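You operate a simulated robot arm through the tools that you are given. There is no shell and no other tool.

You are at the controls of a simulated two-armed robot. One attempt, no reset.

JOB
Put the yellow can in the turntable's tote, reset, switch to auto and send it up. Set down upright: what you pick out.

The check looks at the end state, three seconds after you hand in, the way a careful person would. Anything else that was tipped, shoved, dropped, spilled or broken makes it a failure.

ROBOT AND FRAMES
Two 7-joint arms with two-finger parallel grippers on one trunk that stands fixed in place. Base frame: the origin is at the foot of the trunk, x ahead of it, y to its left, z up. Lengths are in mm, angles in rad, forces in N, time in s.
The left shoulder is at [80, 131, 947], the right one opposite. With the tool pointing down near the work surface each hand reaches from about 100 to 800 mm from the base axis, measured 20 degrees to its own side. Payload 1.57 kg a hand.
The tool frame of a hand sits at the grasp point between the pads (the TCP): z along the fingers, y along the line on which they close. The tips reach 30 mm beyond it. The gripper opens to 110 mm. The fingers are 24 mm wide and 12 mm thick; the gripper's body (48 by 112 mm) begins 78 mm behind the TCP.
Orientation is that of the tool frame in the base frame, as [roll, pitch, yaw] about the fixed x, y, z axes, in that order (R = Rz(yaw) Ry(pitch) Rx(roll)). With the fingers straight down and closing along the base's y, the tool's x points along the base's -x, its y along +y and its z along -z.

CONTROLS
- The arms move only by the tool arm_command. It takes "left_targets", "right_targets" or both (then of equal length, played together; a hand with none holds still); each is a list of rows, each an object (a shift or turn left out is 0, a gripper value left out holds the last) with "grip": the gripper command, from -1 (fully open) to 1 (shut), values between in proportion; "offset": the shift along the base's x, y, z in units of 400 mm (1.0 is 400 mm), a list of three; "delta_rot": the turn, a rotation vector about the base's x, y, z in units of 45 degrees (1.0 is 45 degrees), a list of three. In form: [{"grip": grip, "offset": [x, y, z], "delta_rot": [wx, wy, wz]}, ...]. A call has 1 to 20 rows; each row is the pose to reach, as a shift and turn from the pose commanded when the call began. A call with a number of a shift or a turn outside -1 to 1 is refused whole. A row lasts 0.2 s, in which the tool goes at most 50 mm and 0.15 rad; a call with a longer step from one row to the next is refused whole, and so is a gripper value outside its range. A pose out of reach is approached as far as the arm can. The call stops where the force on the tool passes 40 N (or 10 N more than at its start, if that is more) or the arm is blocked; 0.2 s more then pass. Each finger travels about 108 mm/s and halts on what it meets, pressing with about 28 N; the grip force reading is that of the motor and also rises with nothing between the fingers. The clock runs only during rows and for 0.2 s after the last one: add rows that repeat a pose to give the fingers time. The reply holds the time, the measured pose of the TCP, the force on the tool along the base axes, the opening and the grip force, in the units named above and with some noise, with the torque about the TCP (base axes, N m) and any sound that the robot's microphone picked up.
- Cameras (640 x 400 px; columns grow to the right, rows downward): "scene" is now at [-47.1, 6.4, 1426.7]; the picture's right is [0.09, -1.00, 0.00], its down [-0.49, -0.04, -0.87] and it looks along [0.87, 0.08, -0.49] (base axes); focal length 240 px, centre (320, 200). "left" rides on the left gripper at [70, -16, -141] in its tool frame; the picture's right is [0.23, 0.97, 0.00], its down [-0.85, 0.20, -0.48] and it looks along [-0.47, 0.11, 0.88] (tool axes); focal length 222 px, centre (320, 200). "right" rides on the right gripper at [70, 16, -141] in its tool frame; the picture's right is [-0.23, 0.97, 0.00], its down [-0.86, -0.20, -0.48] and it looks along [-0.47, -0.11, 0.88] (tool axes); focal length 222 px, centre (320, 200). There is no depth. A picture from a camera that has moved, and an enlarged one, comes with that camera's place and axes in the base frame and with its lens.
- camera(camera): a new picture of that camera. It takes no simulated time.
- turn_head(pan, tilt): turns the head with the scene camera to pan (to the left, within 1.902 rad either way) and tilt (down, from -0.506 to 1.204), counted from straight ahead of the robot. It gives what a move gives.
- close_up(camera, box): a new picture of the part [left, top, right, bottom] of that camera's present view, enlarged. It takes no simulated time.
- hand_in(): hands the job in; it is judged then, once.

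Nothing tells you positions but the pictures and the camera data. Unless the task says otherwise, let go and move clear before handing in.

The tools are called after ">>>" by a JSON object that holds its "name" and its "arguments". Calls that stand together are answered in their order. arm_command: Moves the arms, as the interface text tells. Its arguments: {"type":"object","properties":{"left_targets":{"type":"array","items":{"type":"object","properties":{"grip":{"type":"number"},"offset":{"type":"array","items":{"type":"number"}},"delta_rot":{"type":"array","items":{"type":"number"}}}}},"right_targets":{"type":"array","items":{"type":"object","properties":{"grip":{"type":"number"},"offset":{"type":"array","items":{"type":"number"}},"delta_rot":{"type":"array","items":{"type":"number"}}}}}},"required":[]} The other tools are called the same way: turn_head (pan, tilt) turns the head that bears the scene camera; camera (camera) takes a picture; close_up (camera, box) takes an enlarged picture of a part of a camera's view; hand_in () hands the job in.

At the start:

```text
t: 0.0
left_ee_pos: [459.4, 226.5, 1285.9]
left_orientation: [3.14, -0.001, -3.141]
left_wrist_force: [-0.2, 0.2, 0.5]
left_wrist_torque: [0.0, -0.02, 0.0]
left_width: 109.8
left_gripper_force: 0.1
right_ee_pos: [461.9, -222.6, 1360.5]
right_orientation: [-3.14, 0.001, -3.14]
right_wrist_force: [0.3, 0.8, -0.4]
right_wrist_torque: [0.02, 0.04, -0.02]
right_width: 109.9
right_gripper_force: 0.1
head pan, tilt (commanded): [0.091, 0.518]
```

scene: 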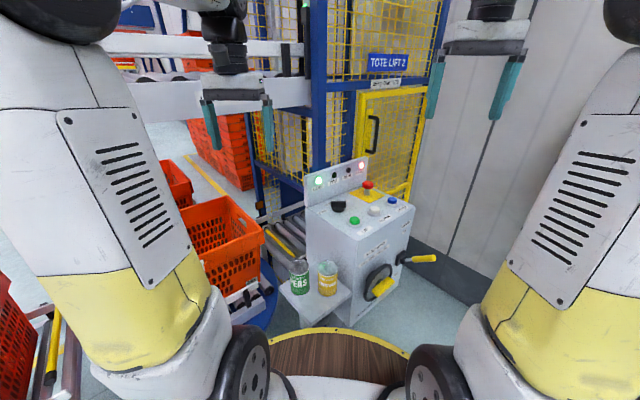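
right: 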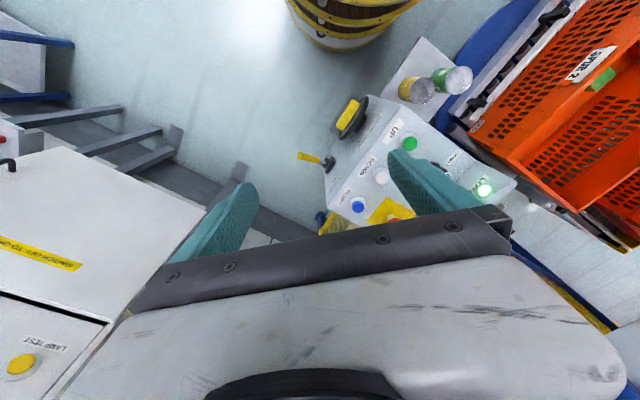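
left: 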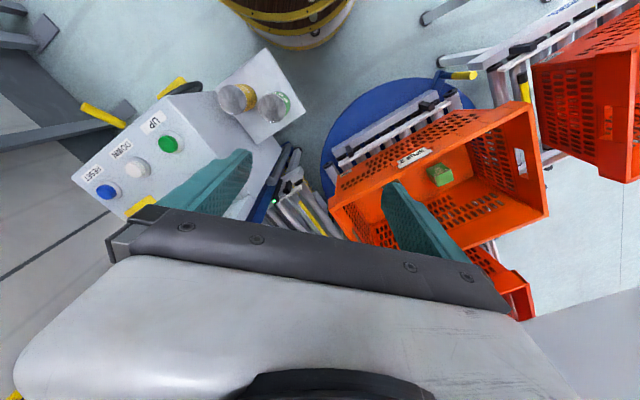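

I see a control console with buttons (green UP, white DOWN, blue RESET, red e-stop), a selector, a crank, two cans (green and yellow) on a small shelf and an orange tote on a blue turntable. I'll look closer before moving anything.

>>> {"name": "close_up", "arguments": {"camera": "scene", "box": [270, 140, 450, 330]}}

>>> {"name": "close_up", "arguments": {"camera": "scene", "box": [300, 40, 440, 130]}}

>>> {"name": "close_up", "arguments": {"camera": "scene", "box": [160, 140, 320, 330]}}

>>> {"name": "close_up", "arguments": {"camera": "right", "box": [290, 50, 530, 230]}}

>>> {"name": "close_up", "arguments": {"camera": "left", "box": [60, 40, 320, 230]}}

>>> {"name": "close_up", "arguments": {"camera": "left", "box": [300, 40, 640, 330]}}

```text
2.11 times, centred on (360, 235) of scene
camera zoom: at [-47.1, 6.4, 1426.7], right [0.09, -1.0, 0.0], down [-0.49, -0.04, -0.87], along [0.87, 0.08, -0.49], focal length 504 px, centre (236, 126)
```

zoom: 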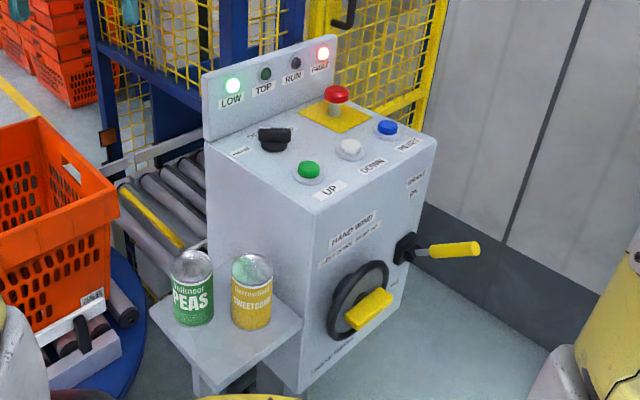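

```text
4.44 times, centred on (370, 85) of scene
camera zoom: at [-47.1, 6.4, 1426.7], right [0.09, -1.0, 0.0], down [-0.49, -0.04, -0.87], along [0.87, 0.08, -0.49], focal length 1065 px, centre (98, 711)
```

zoom: 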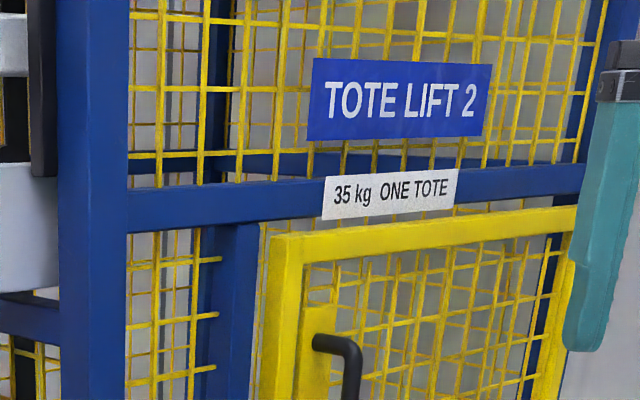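

```text
2.11 times, centred on (240, 235) of scene
camera zoom: at [-47.1, 6.4, 1426.7], right [0.09, -1.0, 0.0], down [-0.49, -0.04, -0.87], along [0.87, 0.08, -0.49], focal length 504 px, centre (488, 126)
```

zoom: 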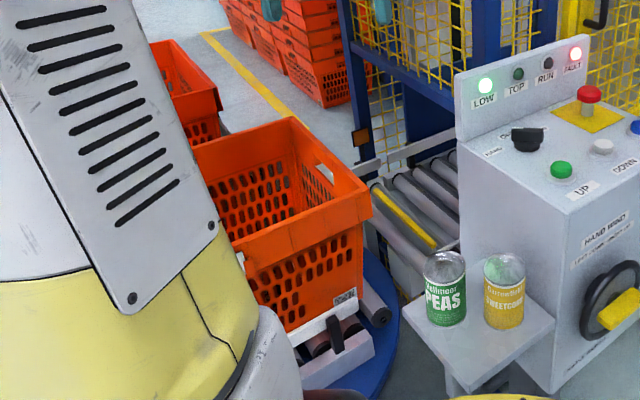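

```text
2.22 times, centred on (410, 140) of right
camera zoom: at [390.3, -206.4, 1504.0], right [0.23, 0.97, 0.0], down [0.86, -0.2, 0.48], along [0.47, -0.11, -0.88], focal length 494 px, centre (120, 333)
```

zoom: 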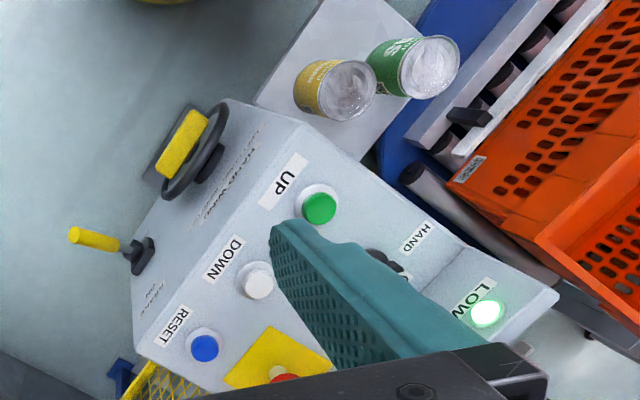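

```text
2.11 times, centred on (190, 135) of left
camera zoom: at [388.1, 209.2, 1427.3], right [-0.23, 0.97, 0.0], down [0.85, 0.2, 0.48], along [0.47, 0.11, -0.88], focal length 468 px, centre (594, 337)
```

zoom: 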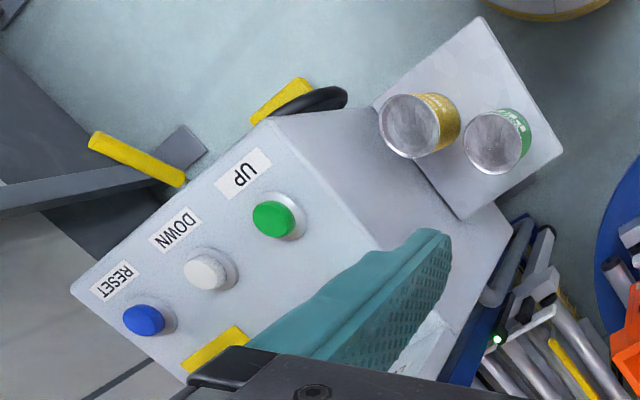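

```text
1.38 times, centred on (470, 185) of left
camera zoom: at [388.1, 209.2, 1427.3], right [-0.23, 0.97, 0.0], down [0.85, 0.2, 0.48], along [0.47, 0.11, -0.88], focal length 306 px, centre (113, 221)
```

zoom: 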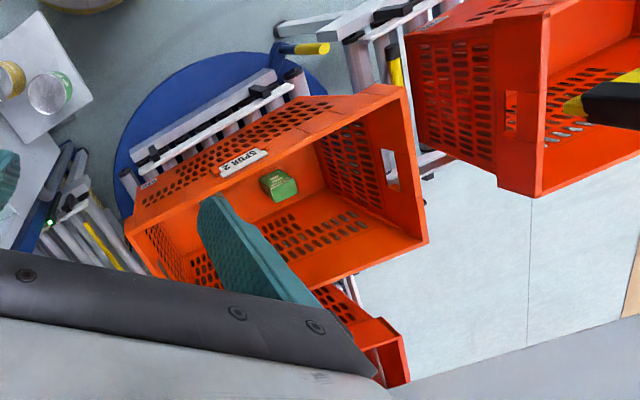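

The FAULT lamp is lit and the console carries more labels I need to read, plus the turntable and its latch/handle. I'll turn the head to see more around the tote and the lift.

>>> {"name": "turn_head", "arguments": {"pan": 0.5, "tilt": 0.7}}

>>> {"name": "close_up", "arguments": {"camera": "scene", "box": [0, 0, 640, 400]}}

```text
t: 0.9
left_ee_pos: [459.9, 227.4, 1286.0]
left_orientation: [3.14, 0.0, -3.141]
left_wrist_force: [0.5, 0.1, 0.7]
left_wrist_torque: [0.0, -0.01, -0.03]
left_width: 110.0
left_gripper_force: 0.1
right_ee_pos: [460.6, -222.4, 1360.7]
right_orientation: [-3.14, 0.0, 3.142]
right_wrist_force: [1.0, 0.3, -0.3]
right_wrist_torque: [-0.01, 0.01, 0.0]
right_width: 110.2
right_gripper_force: 0.1
head pan, tilt (commanded): [0.499, 0.7]
```

```text
1.00 times, centred on (320, 200) of scene (not enlarged: the box is as wide or as high as the picture)
camera zoom: at [-62.7, 38.9, 1410.7], right [0.48, -0.88, 0.0], down [-0.57, -0.31, -0.77], along [0.67, 0.37, -0.64], focal length 240 px, centre (320, 200)
```

zoom: 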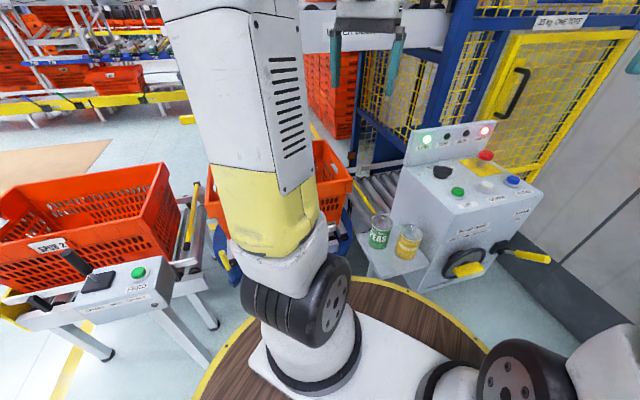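

>>> {"name": "close_up", "arguments": {"camera": "scene", "box": [0, 150, 240, 350]}}

>>> {"name": "close_up", "arguments": {"camera": "scene", "box": [390, 110, 560, 300]}}

>>> {"name": "turn_head", "arguments": {"pan": 1.1, "tilt": 0.6}}

>>> {"name": "camera", "arguments": {"camera": "scene"}}

>>> {"name": "turn_head", "arguments": {"pan": -0.6, "tilt": 0.6}}

>>> {"name": "camera", "arguments": {"camera": "scene"}}

```text
2.00 times, centred on (120, 250) of scene
camera zoom: at [-62.7, 38.9, 1410.7], right [0.48, -0.88, 0.0], down [-0.57, -0.31, -0.77], along [0.67, 0.37, -0.64], focal length 479 px, centre (720, 100)
```

zoom: 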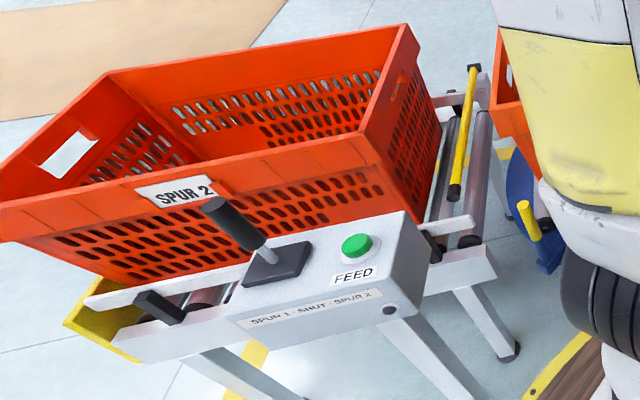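

```text
2.11 times, centred on (475, 205) of scene
camera zoom: at [-62.7, 38.9, 1410.7], right [0.48, -0.88, 0.0], down [-0.57, -0.31, -0.77], along [0.67, 0.37, -0.64], focal length 504 px, centre (-6, 190)
```

zoom: 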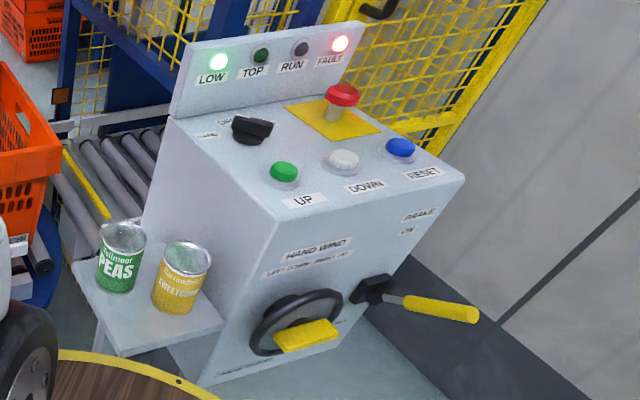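

```text
t: 1.9
left_ee_pos: [459.4, 225.6, 1286.5]
left_orientation: [3.14, 0.0, 3.141]
left_wrist_force: [0.2, 0.7, -0.2]
left_wrist_torque: [-0.01, -0.02, -0.02]
left_width: 109.9
left_gripper_force: 0.0
right_ee_pos: [460.6, -223.2, 1360.9]
right_orientation: [3.141, 0.001, -3.14]
right_wrist_force: [0.9, -0.5, 0.2]
right_wrist_torque: [0.0, -0.02, 0.02]
right_width: 110.2
right_gripper_force: 0.0
head pan, tilt (commanded): [1.1, 0.6]
```

```text
taken
camera scene: at [-97.1, 77.0, 1419.3], right [0.89, -0.45, 0.0], down [-0.26, -0.5, -0.82], along [0.37, 0.73, -0.57], focal length 240 px, centre (320, 200)
```

scene: 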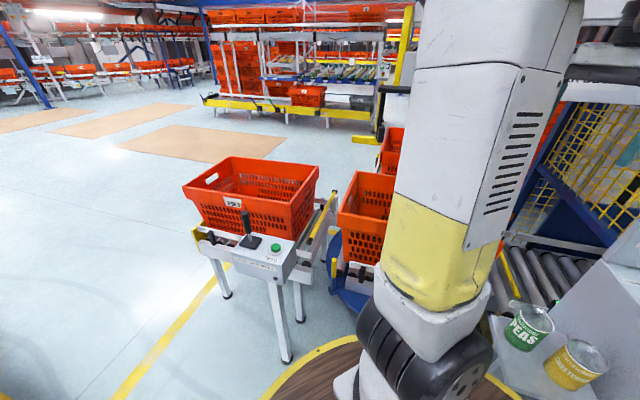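

```text
t: 3.6
left_ee_pos: [458.8, 224.7, 1285.8]
left_orientation: [3.141, 0.002, -3.141]
left_wrist_force: [-0.1, -0.1, -0.3]
left_wrist_torque: [-0.02, -0.03, -0.01]
left_width: 109.9
left_gripper_force: 0.0
right_ee_pos: [460.7, -223.0, 1361.4]
right_orientation: [3.142, 0.0, -3.141]
right_wrist_force: [0.0, -0.6, 0.5]
right_wrist_torque: [-0.02, 0.01, 0.01]
right_width: 109.6
right_gripper_force: 0.0
head pan, tilt (commanded): [-0.6, 0.6]
```

```text
taken
camera scene: at [-64.3, -51.6, 1419.3], right [-0.56, -0.83, 0.0], down [-0.47, 0.32, -0.82], along [0.68, -0.47, -0.57], focal length 240 px, centre (320, 200)
```

scene: 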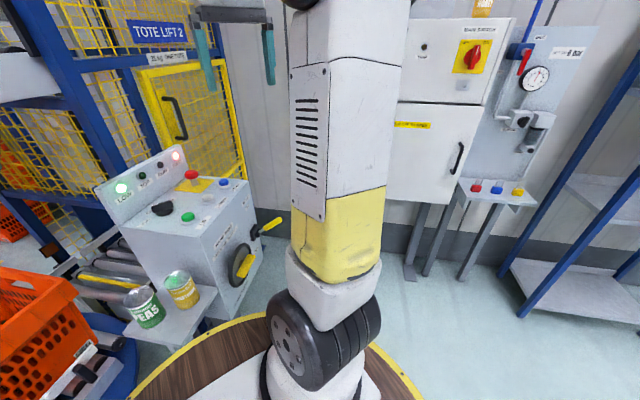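

>>> {"name": "close_up", "arguments": {"camera": "scene", "box": [380, 0, 600, 240]}}

>>> {"name": "close_up", "arguments": {"camera": "scene", "box": [90, 130, 290, 320]}}

>>> {"name": "turn_head", "arguments": {"pan": -1.2, "tilt": 0.5}}

>>> {"name": "camera", "arguments": {"camera": "scene"}}

>>> {"name": "close_up", "arguments": {"camera": "scene", "box": [0, 0, 320, 240]}}

```text
1.67 times, centred on (490, 120) of scene
camera zoom: at [-64.3, -51.6, 1419.3], right [-0.56, -0.83, 0.0], down [-0.47, 0.32, -0.82], along [0.68, -0.47, -0.57], focal length 399 px, centre (37, 333)
```

zoom: 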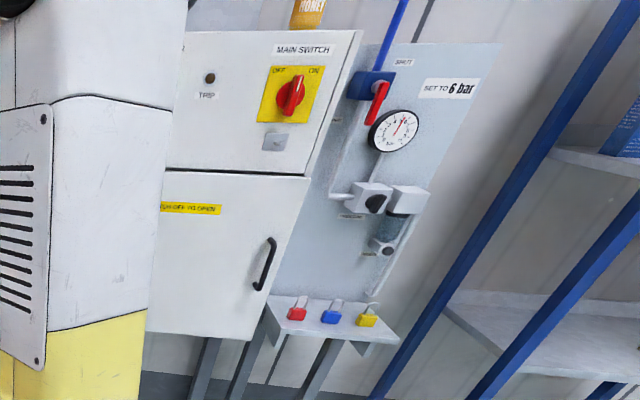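

```text
2.11 times, centred on (190, 225) of scene
camera zoom: at [-64.3, -51.6, 1419.3], right [-0.56, -0.83, 0.0], down [-0.47, 0.32, -0.82], along [0.68, -0.47, -0.57], focal length 504 px, centre (594, 147)
```

zoom: 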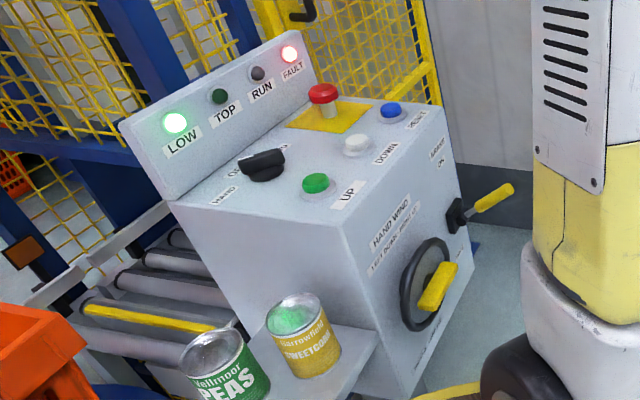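

```text
t: 4.6
left_ee_pos: [458.4, 226.1, 1285.8]
left_orientation: [3.139, -0.001, -3.141]
left_wrist_force: [-0.2, 1.6, -0.3]
left_wrist_torque: [0.02, 0.01, 0.03]
left_width: 110.0
left_gripper_force: 0.0
right_ee_pos: [460.4, -223.0, 1361.4]
right_orientation: [3.141, -0.001, 3.141]
right_wrist_force: [0.2, 0.1, 1.1]
right_wrist_torque: [-0.02, 0.02, -0.02]
right_width: 109.9
right_gripper_force: 0.1
head pan, tilt (commanded): [-1.201, 0.499]
```

```text
taken
camera scene: at [-104.3, -86.5, 1428.4], right [-0.93, -0.36, 0.0], down [-0.17, 0.45, -0.88], along [0.32, -0.82, -0.48], focal length 240 px, centre (320, 200)
```

scene: 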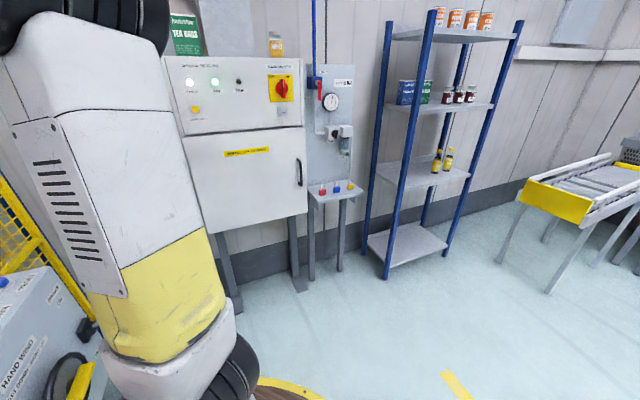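

```text
1.67 times, centred on (160, 120) of scene
camera zoom: at [-104.3, -86.5, 1428.4], right [-0.93, -0.36, 0.0], down [-0.17, 0.45, -0.88], along [0.32, -0.82, -0.48], focal length 399 px, centre (587, 333)
```

zoom: 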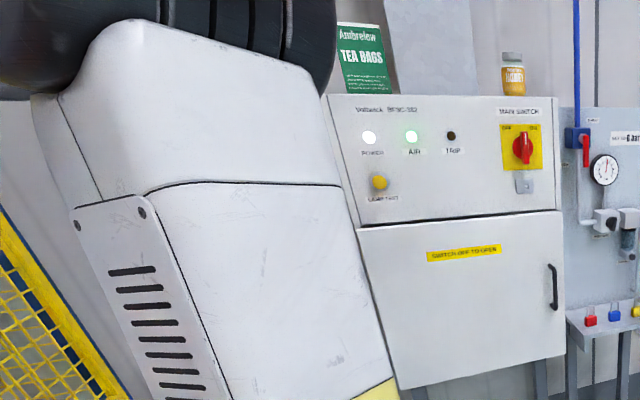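

>>> {"name": "turn_head", "arguments": {"pan": -0.2, "tilt": 0.6}}

>>> {"name": "camera", "arguments": {"camera": "scene"}}

```text
t: 5.9
left_ee_pos: [459.6, 225.6, 1285.5]
left_orientation: [-3.14, 0.0, -3.141]
left_wrist_force: [-0.5, -0.1, -0.3]
left_wrist_torque: [0.02, 0.01, 0.02]
left_width: 109.9
left_gripper_force: 0.2
right_ee_pos: [460.6, -222.5, 1360.3]
right_orientation: [-3.141, -0.001, -3.141]
right_wrist_force: [-0.1, 0.1, 0.7]
right_wrist_torque: [0.04, -0.02, 0.0]
right_width: 110.2
right_gripper_force: 0.0
head pan, tilt (commanded): [-0.201, 0.6]
```

```text
taken
camera scene: at [-50.7, -19.4, 1419.3], right [-0.2, -0.98, 0.0], down [-0.55, 0.11, -0.83], along [0.81, -0.16, -0.56], focal length 240 px, centre (320, 200)
```

scene: 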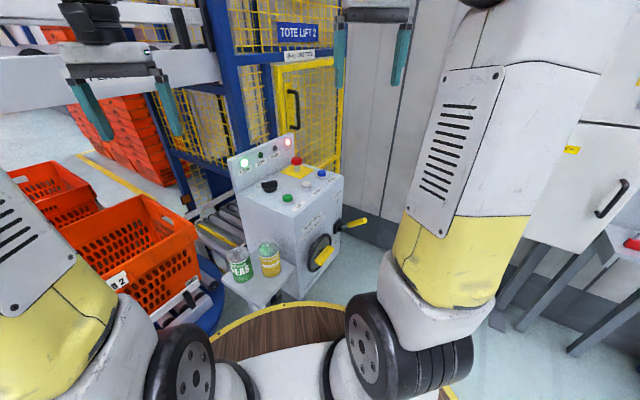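

>>> {"name": "close_up", "arguments": {"camera": "scene", "box": [290, 195, 370, 305]}}

>>> {"name": "close_up", "arguments": {"camera": "scene", "box": [225, 130, 345, 215]}}

>>> {"name": "close_up", "arguments": {"camera": "scene", "box": [80, 180, 300, 330]}}

>>> {"name": "close_up", "arguments": {"camera": "scene", "box": [240, 15, 350, 100]}}

```text
3.64 times, centred on (330, 250) of scene
camera zoom: at [-50.7, -19.4, 1419.3], right [-0.2, -0.98, 0.0], down [-0.55, 0.11, -0.83], along [0.81, -0.16, -0.56], focal length 871 px, centre (284, 18)
```

zoom: 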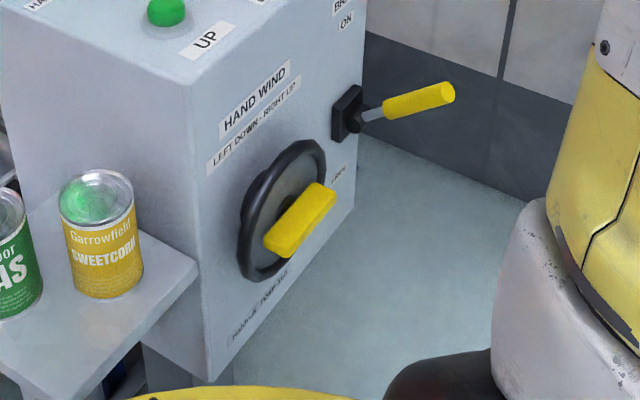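

```text
4.71 times, centred on (285, 172) of scene
camera zoom: at [-50.7, -19.4, 1419.3], right [-0.2, -0.98, 0.0], down [-0.55, 0.11, -0.83], along [0.81, -0.16, -0.56], focal length 1128 px, centre (485, 329)
```

zoom: 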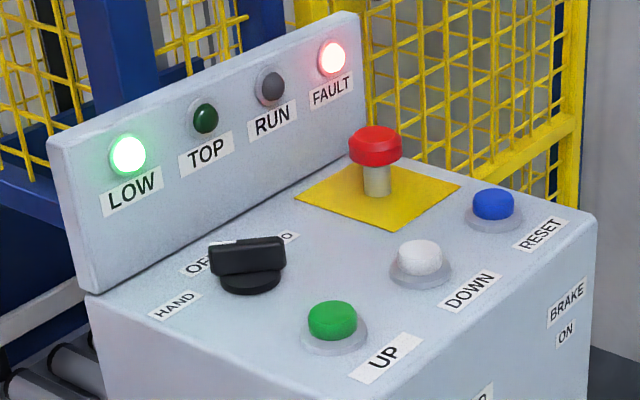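

```text
2.67 times, centred on (190, 255) of scene
camera zoom: at [-50.7, -19.4, 1419.3], right [-0.2, -0.98, 0.0], down [-0.55, 0.11, -0.83], along [0.81, -0.16, -0.56], focal length 639 px, centre (667, 53)
```

zoom: 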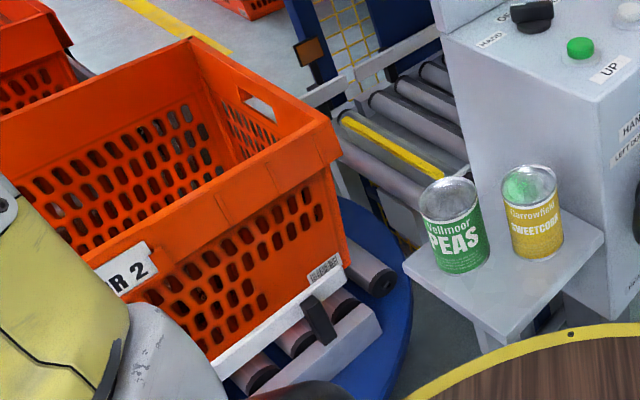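

```text
4.71 times, centred on (295, 58) of scene
camera zoom: at [-50.7, -19.4, 1419.3], right [-0.2, -0.98, 0.0], down [-0.55, 0.11, -0.83], along [0.81, -0.16, -0.56], focal length 1128 px, centre (438, 871)
```

zoom: 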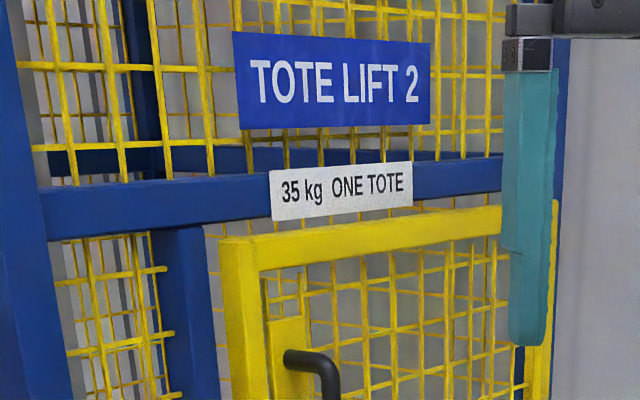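

The e-stop looks out, selector is a 3-position HAND–OFF–AUTO, and there's a brake lever and a handwheel. I'll move the left hand back/left in free air to look down onto the turntable and its tote.

>>> {"name": "arm_command", "arguments": {"left_targets": [{"offset": [-0.06, 0.06, 0.0]}, {"offset": [-0.12, 0.12, 0.0]}, {"offset": [-0.18, 0.18, 0.0]}, {"offset": [-0.24, 0.24, 0.0]}, {"offset": [-0.3, 0.3, 0.0]}, {"offset": [-0.36, 0.36, 0.0]}, {"offset": [-0.36, 0.36, 0.0]}]}}

>>> {"name": "camera", "arguments": {"camera": "left"}}

>>> {"name": "camera", "arguments": {"camera": "scene"}}

```text
t: 7.5
left_ee_pos: [315.3, 372.0, 1285.0]
left_orientation: [3.141, 0.0, 3.142]
left_wrist_force: [-0.3, -0.4, 0.9]
left_wrist_torque: [0.01, 0.03, 0.0]
left_width: 109.9
left_gripper_force: 0.1
right_ee_pos: [461.9, -222.2, 1360.6]
right_orientation: [3.141, 0.0, -3.141]
right_wrist_force: [0.7, 0.4, 0.0]
right_wrist_torque: [0.01, 0.02, -0.01]
right_width: 109.9
right_gripper_force: 0.0
head pan, tilt (commanded): [-0.201, 0.6]
```

```text
taken
camera left: at [244.2, 354.4, 1426.8], right [-0.23, 0.97, 0.0], down [0.86, 0.2, 0.48], along [0.47, 0.11, -0.88], focal length 222 px, centre (320, 200)
```

left: 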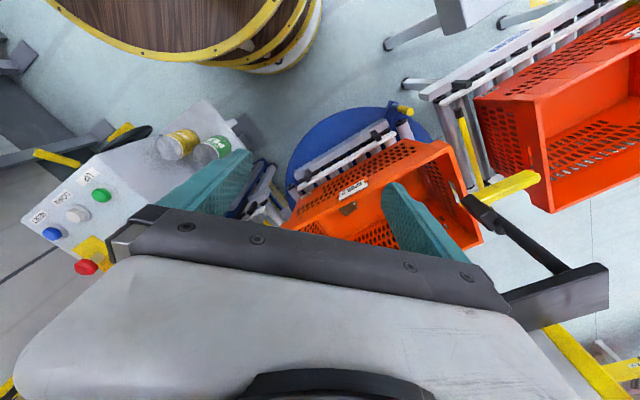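

```text
taken
camera scene: at [-50.7, -19.3, 1419.3], right [-0.2, -0.98, 0.0], down [-0.55, 0.11, -0.83], along [0.81, -0.16, -0.57], focal length 240 px, centre (320, 200)
```

scene: 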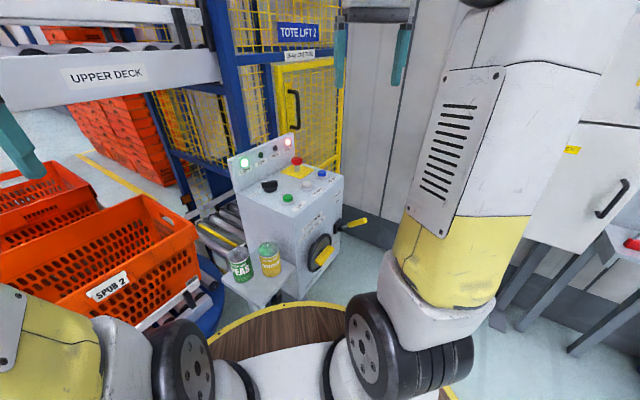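

>>> {"name": "turn_head", "arguments": {"pan": 0.35, "tilt": 0.75}}

>>> {"name": "camera", "arguments": {"camera": "scene"}}

```text
t: 8.4
left_ee_pos: [315.6, 371.7, 1285.9]
left_orientation: [3.139, 0.001, 3.141]
left_wrist_force: [0.4, -0.1, -0.3]
left_wrist_torque: [0.02, -0.01, -0.02]
left_width: 110.1
left_gripper_force: 0.1
right_ee_pos: [459.9, -223.3, 1363.2]
right_orientation: [-3.141, 0.0, 3.141]
right_wrist_force: [-0.9, -0.7, -0.9]
right_wrist_torque: [0.02, -0.01, -0.04]
right_width: 110.3
right_gripper_force: 0.0
head pan, tilt (commanded): [0.351, 0.75]
```

```text
taken
camera scene: at [-59.5, 26.7, 1406.5], right [0.34, -0.94, 0.0], down [-0.64, -0.23, -0.73], along [0.69, 0.25, -0.68], focal length 240 px, centre (320, 200)
```

scene: 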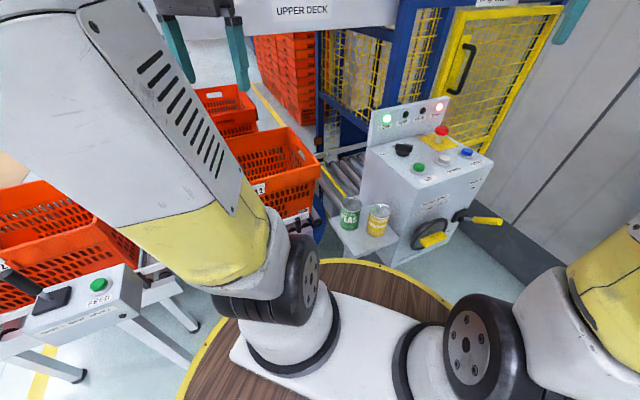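

>>> {"name": "arm_command", "arguments": {"right_targets": [{"offset": [0.0, 0.08, 0.0], "delta_rot": [0, 0, 0.16]}, {"offset": [0.0, 0.16, 0.0], "delta_rot": [0, 0, 0.33]}, {"offset": [0.0, 0.24, 0.0], "delta_rot": [0, 0, 0.5]}, {"offset": [0.0, 0.32, 0.0], "delta_rot": [0, 0, 0.67]}, {"offset": [0.0, 0.4, 0.0], "delta_rot": [0, 0, 0.83]}, {"offset": [0.0, 0.45, 0.0], "delta_rot": [0, 0, 1.0]}, {"offset": [0.0, 0.45, 0.0], "delta_rot": [0, 0, 1.0]}]}}

>>> {"name": "arm_command", "arguments": {"right_targets": [{"delta_rot": [0, 0, 0.16]}, {"delta_rot": [0, 0, 0.33]}, {"delta_rot": [0, 0, 0.5]}, {"delta_rot": [0, 0, 0.67]}, {"delta_rot": [0, 0, 0.83]}, {"delta_rot": [0, 0, 1.0]}, {"delta_rot": [0, 0, 1.0]}]}}

>>> {"name": "camera", "arguments": {"camera": "right"}}

>>> {"name": "camera", "arguments": {"camera": "scene"}}

```text
t: 10.0
left_ee_pos: [316.1, 370.9, 1283.9]
left_orientation: [3.141, 0.0, -3.141]
left_wrist_force: [-0.2, 0.3, 0.0]
left_wrist_torque: [0.01, -0.02, 0.01]
left_width: 109.7
left_gripper_force: 0.0
right_ee_pos: [460.5, -41.6, 1361.8]
right_orientation: [3.14, 0.001, -2.353]
right_wrist_force: [-0.1, -0.1, 0.1]
right_wrist_torque: [0.01, -0.01, -0.02]
right_width: 109.9
right_gripper_force: 0.1
head pan, tilt (commanded): [0.351, 0.75]
```

```text
t: 11.6
left_ee_pos: [315.2, 370.1, 1286.3]
left_orientation: [3.141, 0.0, -3.14]
left_wrist_force: [0.9, -0.8, -0.5]
left_wrist_torque: [0.02, 0.01, -0.03]
left_width: 110.0
left_gripper_force: 0.1
right_ee_pos: [460.6, -42.1, 1361.4]
right_orientation: [3.141, -0.001, -1.569]
right_wrist_force: [-0.3, -0.4, 0.7]
right_wrist_torque: [0.01, 0.01, 0.0]
right_width: 109.8
right_gripper_force: 0.0
head pan, tilt (commanded): [0.351, 0.75]
```

```text
taken
camera right: at [443.5, -112.5, 1504.1], right [-0.97, 0.22, 0.0], down [0.2, 0.86, 0.48], along [0.11, 0.47, -0.88], focal length 222 px, centre (320, 200)
```

right: 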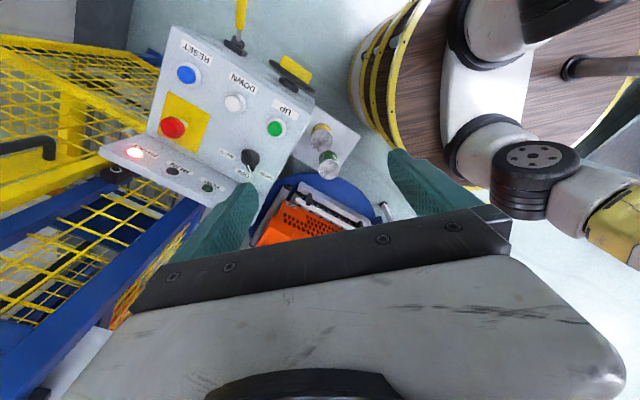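

```text
taken
camera scene: at [-59.5, 26.8, 1406.5], right [0.34, -0.94, 0.0], down [-0.64, -0.23, -0.73], along [0.69, 0.25, -0.68], focal length 240 px, centre (320, 200)
```

scene: 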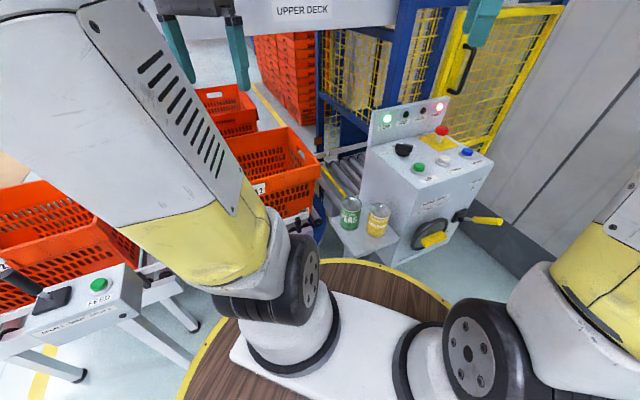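

>>> {"name": "arm_command", "arguments": {"left_targets": [{"offset": [0.1, 0.02, 0.0]}, {"offset": [0.2, 0.04, 0.0]}, {"offset": [0.3, 0.06, 0.0]}, {"offset": [0.4, 0.08, 0.0]}, {"offset": [0.5, 0.1, 0.0]}, {"offset": [0.5, 0.1, 0.0]}]}}

>>> {"name": "camera", "arguments": {"camera": "left"}}

>>> {"name": "camera", "arguments": {"camera": "scene"}}

>>> {"name": "close_up", "arguments": {"camera": "right", "box": [90, 30, 380, 210]}}

```text
t: 12.8
left_ee_pos: [486.1, 404.7, 1287.5]
left_orientation: [-3.135, -0.019, -3.124]
left_wrist_force: [-14.8, -10.3, 0.3]
left_wrist_torque: [1.02, -1.42, 0.82]
left_width: 103.9
left_gripper_force: 0.2
right_ee_pos: [460.6, -44.4, 1361.4]
right_orientation: [-3.141, 0.0, -1.57]
right_wrist_force: [0.0, -0.7, 0.2]
right_wrist_torque: [0.0, 0.0, -0.03]
right_width: 110.0
right_gripper_force: 0.1
head pan, tilt (commanded): [0.351, 0.75]
stopped in row 5 (left hand): the force on the tool passed its limit at 103 N (the readings are from after the stop); the commanded pose is now the measured one
```

```text
taken
camera left: at [417.6, 388.2, 1429.7], right [-0.24, 0.97, 0.0], down [0.86, 0.22, 0.46], along [0.45, 0.11, -0.89], focal length 222 px, centre (320, 200)
```

left: 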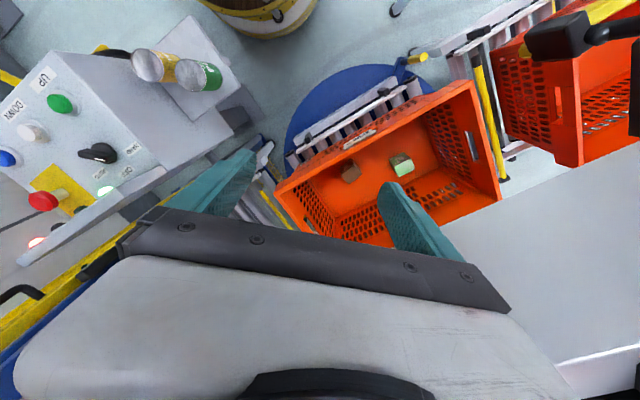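

```text
taken
camera scene: at [-60.8, 25.9, 1406.4], right [0.34, -0.94, 0.0], down [-0.64, -0.23, -0.73], along [0.69, 0.25, -0.68], focal length 240 px, centre (320, 200)
```

scene: 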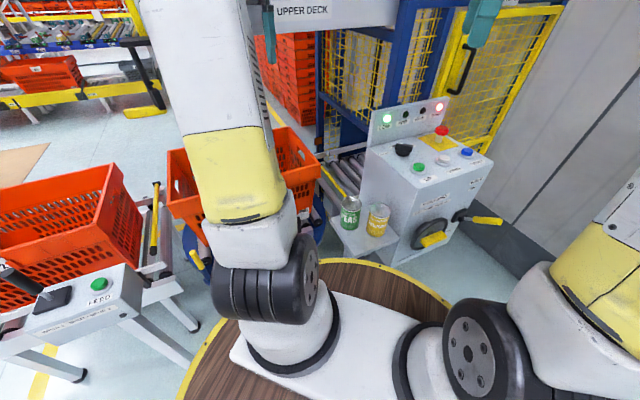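

```text
2.21 times, centred on (235, 120) of right
camera zoom: at [442.6, -113.1, 1503.8], right [-0.97, 0.23, 0.0], down [0.2, 0.86, 0.48], along [0.11, 0.47, -0.88], focal length 490 px, centre (508, 377)
```

zoom: 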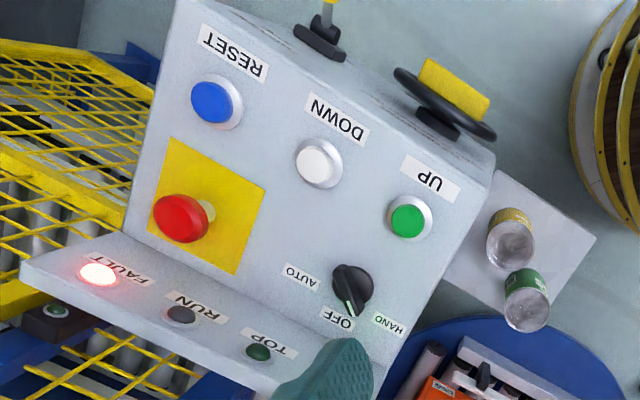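

The left hand brushed the fixed UPPER DECK beam when I went forward at that height; I'm backing straight off and will check that nothing was moved there.

>>> {"name": "arm_command", "arguments": {"left_targets": [{"offset": [-0.1, -0.02, 0.0]}, {"offset": [-0.2, -0.02, 0.0]}, {"offset": [-0.2, -0.02, 0.0]}]}}

>>> {"name": "camera", "arguments": {"camera": "left"}}

>>> {"name": "turn_head", "arguments": {"pan": 0.35, "tilt": 0.2}}

>>> {"name": "camera", "arguments": {"camera": "scene"}}

```text
t: 13.6
left_ee_pos: [407.4, 399.6, 1286.3]
left_orientation: [-3.134, -0.018, -3.124]
left_wrist_force: [0.3, 0.7, 0.4]
left_wrist_torque: [-0.01, 0.02, 0.04]
left_width: 110.1
left_gripper_force: 0.1
right_ee_pos: [460.8, -42.9, 1360.0]
right_orientation: [3.141, 0.001, -1.573]
right_wrist_force: [0.0, -1.1, -0.2]
right_wrist_torque: [-0.02, -0.03, 0.01]
right_width: 109.9
right_gripper_force: 0.1
head pan, tilt (commanded): [0.351, 0.75]
```

```text
taken
camera left: at [338.9, 383.2, 1429.7], right [-0.24, 0.97, 0.0], down [0.86, 0.22, 0.46], along [0.45, 0.11, -0.89], focal length 222 px, centre (320, 200)
```

left: 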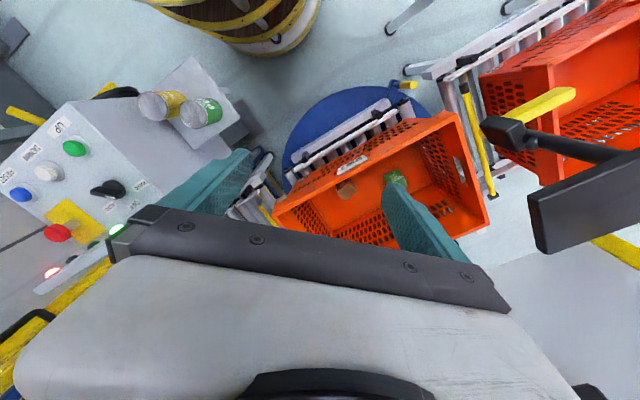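

```text
t: 14.6
left_ee_pos: [407.1, 399.7, 1287.0]
left_orientation: [-3.135, -0.016, -3.126]
left_wrist_force: [-0.2, -0.1, -0.4]
left_wrist_torque: [0.0, 0.02, 0.01]
left_width: 109.9
left_gripper_force: 0.0
right_ee_pos: [460.1, -42.4, 1359.9]
right_orientation: [3.141, -0.001, -1.572]
right_wrist_force: [0.6, 0.5, -0.2]
right_wrist_torque: [0.0, 0.0, 0.0]
right_width: 109.8
right_gripper_force: 0.1
head pan, tilt (commanded): [0.351, 0.201]
```

```text
taken
camera scene: at [-49.8, 30.3, 1456.0], right [0.34, -0.94, 0.0], down [-0.19, -0.07, -0.98], along [0.92, 0.34, -0.2], focal length 240 px, centre (320, 200)
```

scene: 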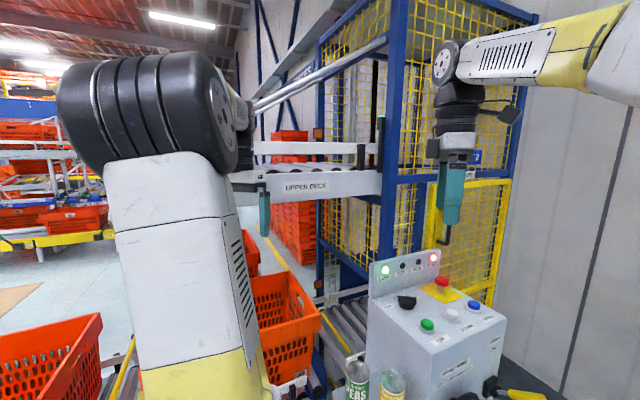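

>>> {"name": "close_up", "arguments": {"camera": "left", "box": [400, 40, 640, 330]}}

>>> {"name": "turn_head", "arguments": {"pan": 1.1, "tilt": 0.3}}

>>> {"name": "camera", "arguments": {"camera": "scene"}}

```text
1.38 times, centred on (520, 185) of left
camera zoom: at [339.2, 383.2, 1429.7], right [-0.24, 0.97, 0.0], down [0.86, 0.22, 0.46], along [0.45, 0.11, -0.89], focal length 306 px, centre (44, 221)
```

zoom: 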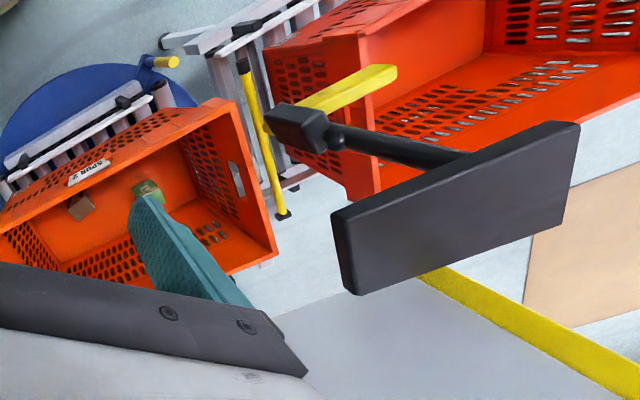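

```text
t: 15.7
left_ee_pos: [408.7, 399.3, 1287.3]
left_orientation: [-3.135, -0.017, -3.126]
left_wrist_force: [0.3, -0.3, 0.1]
left_wrist_torque: [0.02, -0.01, 0.0]
left_width: 109.9
left_gripper_force: 0.0
right_ee_pos: [460.8, -42.9, 1360.8]
right_orientation: [3.138, 0.0, -1.572]
right_wrist_force: [0.2, 0.2, -1.2]
right_wrist_torque: [-0.02, -0.01, 0.0]
right_width: 109.8
right_gripper_force: 0.1
head pan, tilt (commanded): [1.1, 0.3]
```

```text
taken
camera scene: at [-94.9, 81.5, 1446.8], right [0.89, -0.45, 0.0], down [-0.13, -0.26, -0.96], along [0.43, 0.85, -0.3], focal length 240 px, centre (320, 200)
```

scene: 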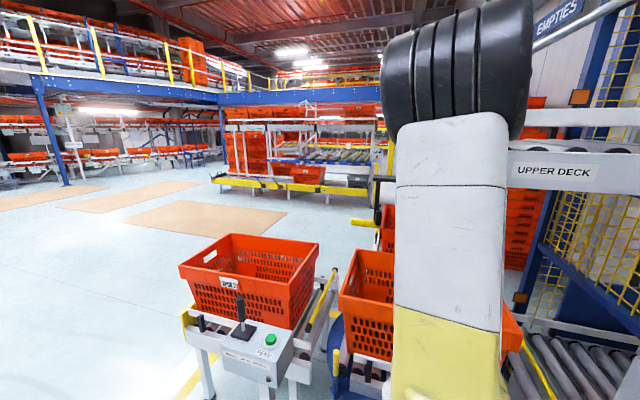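

>>> {"name": "close_up", "arguments": {"camera": "scene", "box": [330, 120, 420, 280]}}

>>> {"name": "turn_head", "arguments": {"pan": 0.8, "tilt": 0.1}}

>>> {"name": "arm_command", "arguments": {"left_targets": [{"offset": [-0.1, 0.0, 0.0]}, {"offset": [-0.2, -0.05, 0.0]}, {"offset": [-0.3, -0.1, 0.0]}, {"offset": [-0.4, -0.15, 0.0]}, {"offset": [-0.45, -0.2, 0.0]}, {"offset": [-0.45, -0.2, 0.0]}]}}

>>> {"name": "camera", "arguments": {"camera": "scene"}}

```text
2.50 times, centred on (375, 200) of scene
camera zoom: at [-94.9, 81.5, 1446.8], right [0.89, -0.45, 0.0], down [-0.13, -0.26, -0.96], along [0.43, 0.85, -0.3], focal length 599 px, centre (182, 200)
```

zoom: 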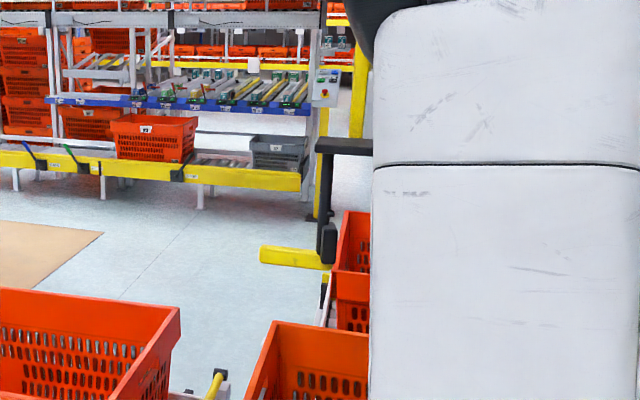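

```text
t: 16.5
left_ee_pos: [408.2, 400.8, 1286.6]
left_orientation: [-3.133, -0.019, -3.124]
left_wrist_force: [1.1, 0.2, -0.1]
left_wrist_torque: [0.0, -0.02, -0.03]
left_width: 109.9
left_gripper_force: 0.1
right_ee_pos: [460.7, -42.8, 1361.3]
right_orientation: [3.141, 0.002, -1.571]
right_wrist_force: [-0.3, -0.2, 0.4]
right_wrist_torque: [0.03, 0.0, -0.02]
right_width: 110.2
right_gripper_force: 0.1
head pan, tilt (commanded): [0.799, 0.099]
```

```text
t: 17.9
left_ee_pos: [229.3, 318.7, 1285.7]
left_orientation: [-3.135, -0.018, -3.125]
left_wrist_force: [0.2, 0.1, 0.2]
left_wrist_torque: [0.02, 0.0, -0.01]
left_width: 110.1
left_gripper_force: 0.0
right_ee_pos: [460.8, -41.8, 1361.1]
right_orientation: [3.141, 0.001, -1.571]
right_wrist_force: [-0.2, 0.2, 0.4]
right_wrist_torque: [0.01, -0.03, -0.01]
right_width: 110.1
right_gripper_force: 0.0
head pan, tilt (commanded): [0.799, 0.099]
```

```text
taken
camera scene: at [-73.3, 64.3, 1465.5], right [0.72, -0.7, 0.0], down [-0.07, -0.07, -1.0], along [0.69, 0.71, -0.1], focal length 240 px, centre (320, 200)
```

scene: 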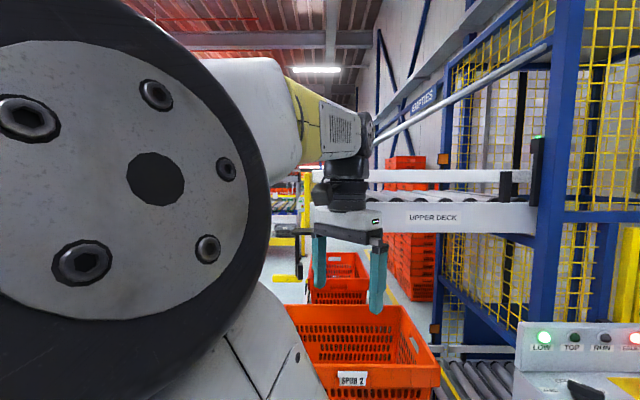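

>>> {"name": "turn_head", "arguments": {"pan": 0.6, "tilt": 0.45}}

>>> {"name": "camera", "arguments": {"camera": "scene"}}

>>> {"name": "close_up", "arguments": {"camera": "scene", "box": [200, 30, 460, 200]}}

>>> {"name": "turn_head", "arguments": {"pan": 0.2, "tilt": 0.7}}

>>> {"name": "camera", "arguments": {"camera": "scene"}}

>>> {"name": "close_up", "arguments": {"camera": "scene", "box": [120, 60, 400, 260]}}

```text
t: 18.7
left_ee_pos: [228.5, 317.6, 1285.1]
left_orientation: [-3.134, -0.016, -3.127]
left_wrist_force: [0.4, 0.5, 0.5]
left_wrist_torque: [-0.01, 0.0, 0.0]
left_width: 110.0
left_gripper_force: 0.0
right_ee_pos: [461.3, -43.2, 1361.6]
right_orientation: [3.141, 0.0, -1.57]
right_wrist_force: [-0.7, 0.3, 0.5]
right_wrist_torque: [-0.01, 0.04, 0.0]
right_width: 110.0
right_gripper_force: 0.0
head pan, tilt (commanded): [0.6, 0.45]
```

```text
taken
camera scene: at [-61.6, 50.3, 1433.0], right [0.57, -0.82, 0.0], down [-0.36, -0.25, -0.9], along [0.74, 0.51, -0.43], focal length 240 px, centre (320, 200)
```

scene: 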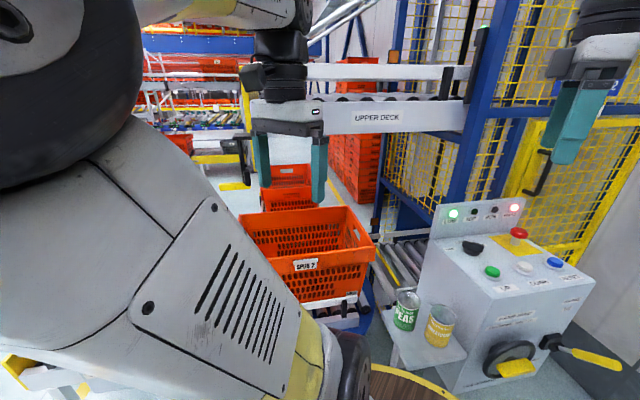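

```text
2.35 times, centred on (330, 115) of scene
camera zoom: at [-61.6, 50.3, 1433.0], right [0.57, -0.82, 0.0], down [-0.36, -0.25, -0.9], along [0.74, 0.51, -0.43], focal length 564 px, centre (296, 400)
```

zoom: 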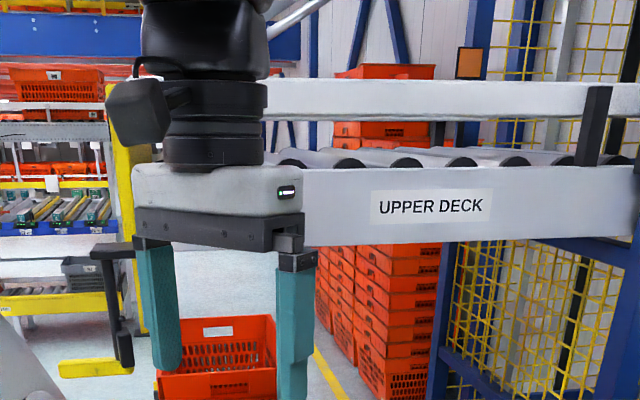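

```text
t: 19.6
left_ee_pos: [228.7, 318.1, 1285.9]
left_orientation: [-3.137, -0.018, -3.126]
left_wrist_force: [-0.2, -0.3, 0.2]
left_wrist_torque: [0.0, 0.0, -0.02]
left_width: 110.0
left_gripper_force: 0.0
right_ee_pos: [459.9, -43.6, 1361.0]
right_orientation: [3.139, -0.001, -1.57]
right_wrist_force: [0.3, 0.3, -0.3]
right_wrist_torque: [-0.01, 0.0, -0.05]
right_width: 110.1
right_gripper_force: 0.1
head pan, tilt (commanded): [0.201, 0.7]
```

```text
taken
camera scene: at [-54.1, 15.3, 1410.7], right [0.2, -0.98, 0.0], down [-0.63, -0.13, -0.77], along [0.75, 0.15, -0.64], focal length 240 px, centre (320, 200)
```

scene: 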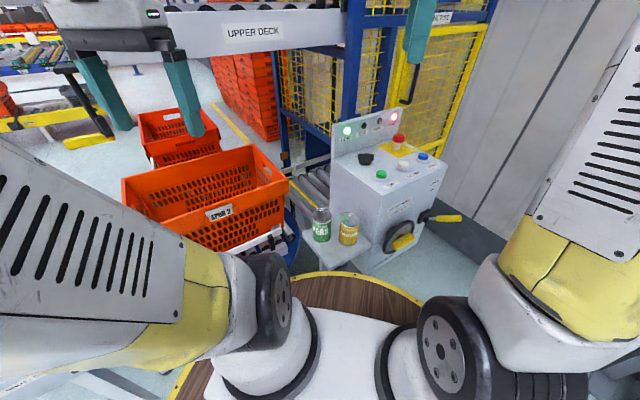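

```text
2.00 times, centred on (260, 160) of scene
camera zoom: at [-54.1, 15.3, 1410.7], right [0.2, -0.98, 0.0], down [-0.63, -0.13, -0.77], along [0.75, 0.15, -0.64], focal length 479 px, centre (440, 280)
```

zoom: 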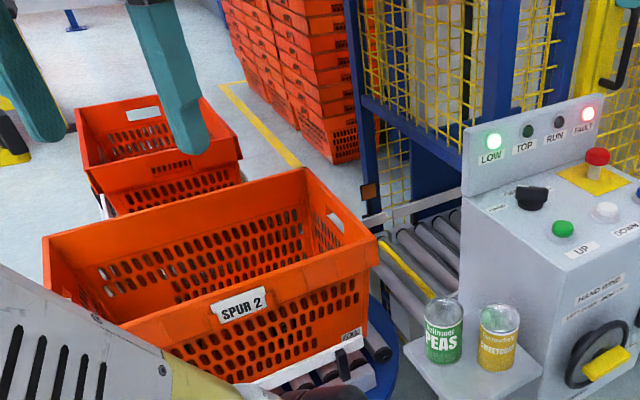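

>>> {"name": "turn_head", "arguments": {"pan": -0.6, "tilt": 0.6}}

>>> {"name": "close_up", "arguments": {"camera": "scene", "box": [220, 190, 290, 235]}}

>>> {"name": "close_up", "arguments": {"camera": "scene", "box": [190, 220, 270, 330]}}

>>> {"name": "close_up", "arguments": {"camera": "scene", "box": [100, 150, 240, 230]}}

>>> {"name": "close_up", "arguments": {"camera": "scene", "box": [130, 50, 260, 200]}}

```text
t: 20.7
left_ee_pos: [228.6, 317.1, 1286.4]
left_orientation: [-3.135, -0.017, -3.126]
left_wrist_force: [0.3, -0.2, -0.1]
left_wrist_torque: [0.0, -0.01, 0.01]
left_width: 110.1
left_gripper_force: 0.1
right_ee_pos: [461.4, -42.4, 1359.9]
right_orientation: [3.141, 0.0, -1.571]
right_wrist_force: [0.2, 0.1, -0.1]
right_wrist_torque: [-0.01, -0.03, -0.05]
right_width: 109.9
right_gripper_force: 0.2
head pan, tilt (commanded): [-0.6, 0.6]
```

```text
8.89 times, centred on (255, 212) of scene
camera zoom: at [-64.4, -51.6, 1419.3], right [-0.56, -0.83, 0.0], down [-0.47, 0.32, -0.82], along [0.68, -0.47, -0.57], focal length 2130 px, centre (898, 89)
```

zoom: 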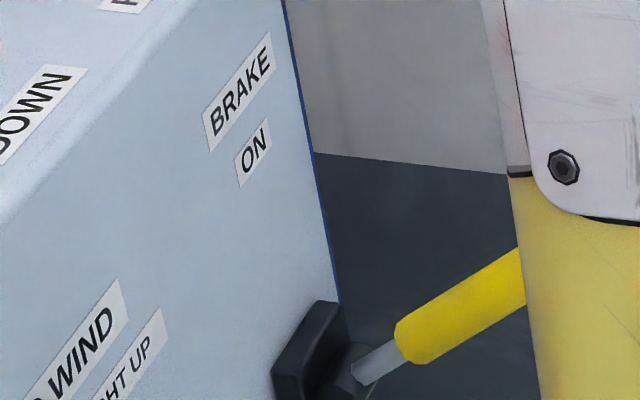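

```text
3.64 times, centred on (230, 275) of scene
camera zoom: at [-64.4, -51.6, 1419.3], right [-0.56, -0.83, 0.0], down [-0.47, 0.32, -0.82], along [0.68, -0.47, -0.57], focal length 871 px, centre (647, -73)
```

zoom: 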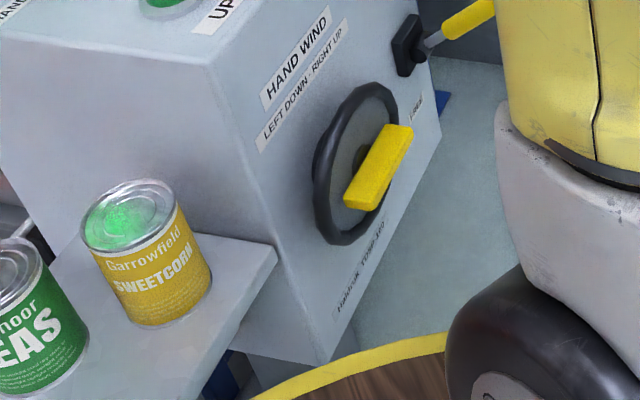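

```text
4.57 times, centred on (170, 190) of scene
camera zoom: at [-64.4, -51.6, 1419.3], right [-0.56, -0.83, 0.0], down [-0.47, 0.32, -0.82], along [0.68, -0.47, -0.57], focal length 1095 px, centre (1006, 246)
```

zoom: 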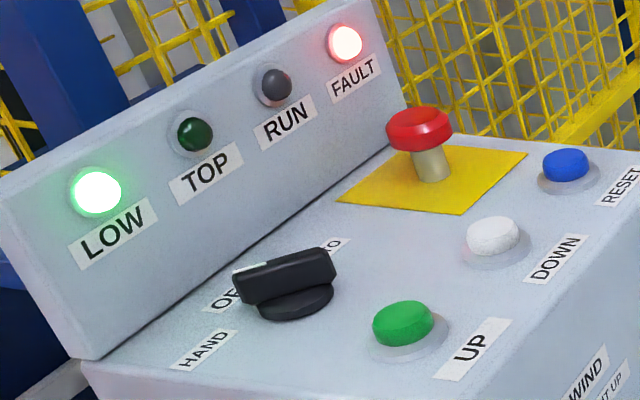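

```text
2.67 times, centred on (195, 125) of scene
camera zoom: at [-64.4, -51.6, 1419.3], right [-0.56, -0.83, 0.0], down [-0.47, 0.32, -0.82], along [0.68, -0.47, -0.57], focal length 639 px, centre (653, 400)
```

zoom: 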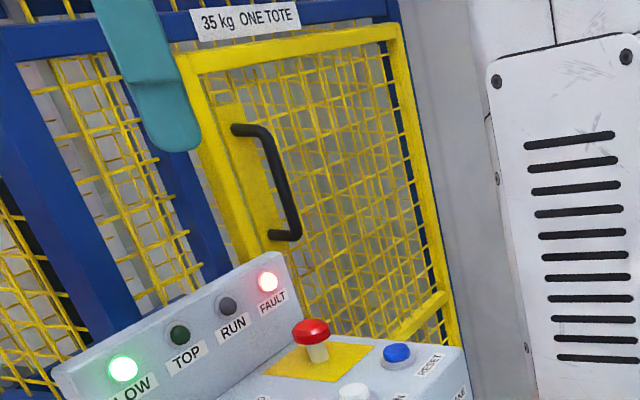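

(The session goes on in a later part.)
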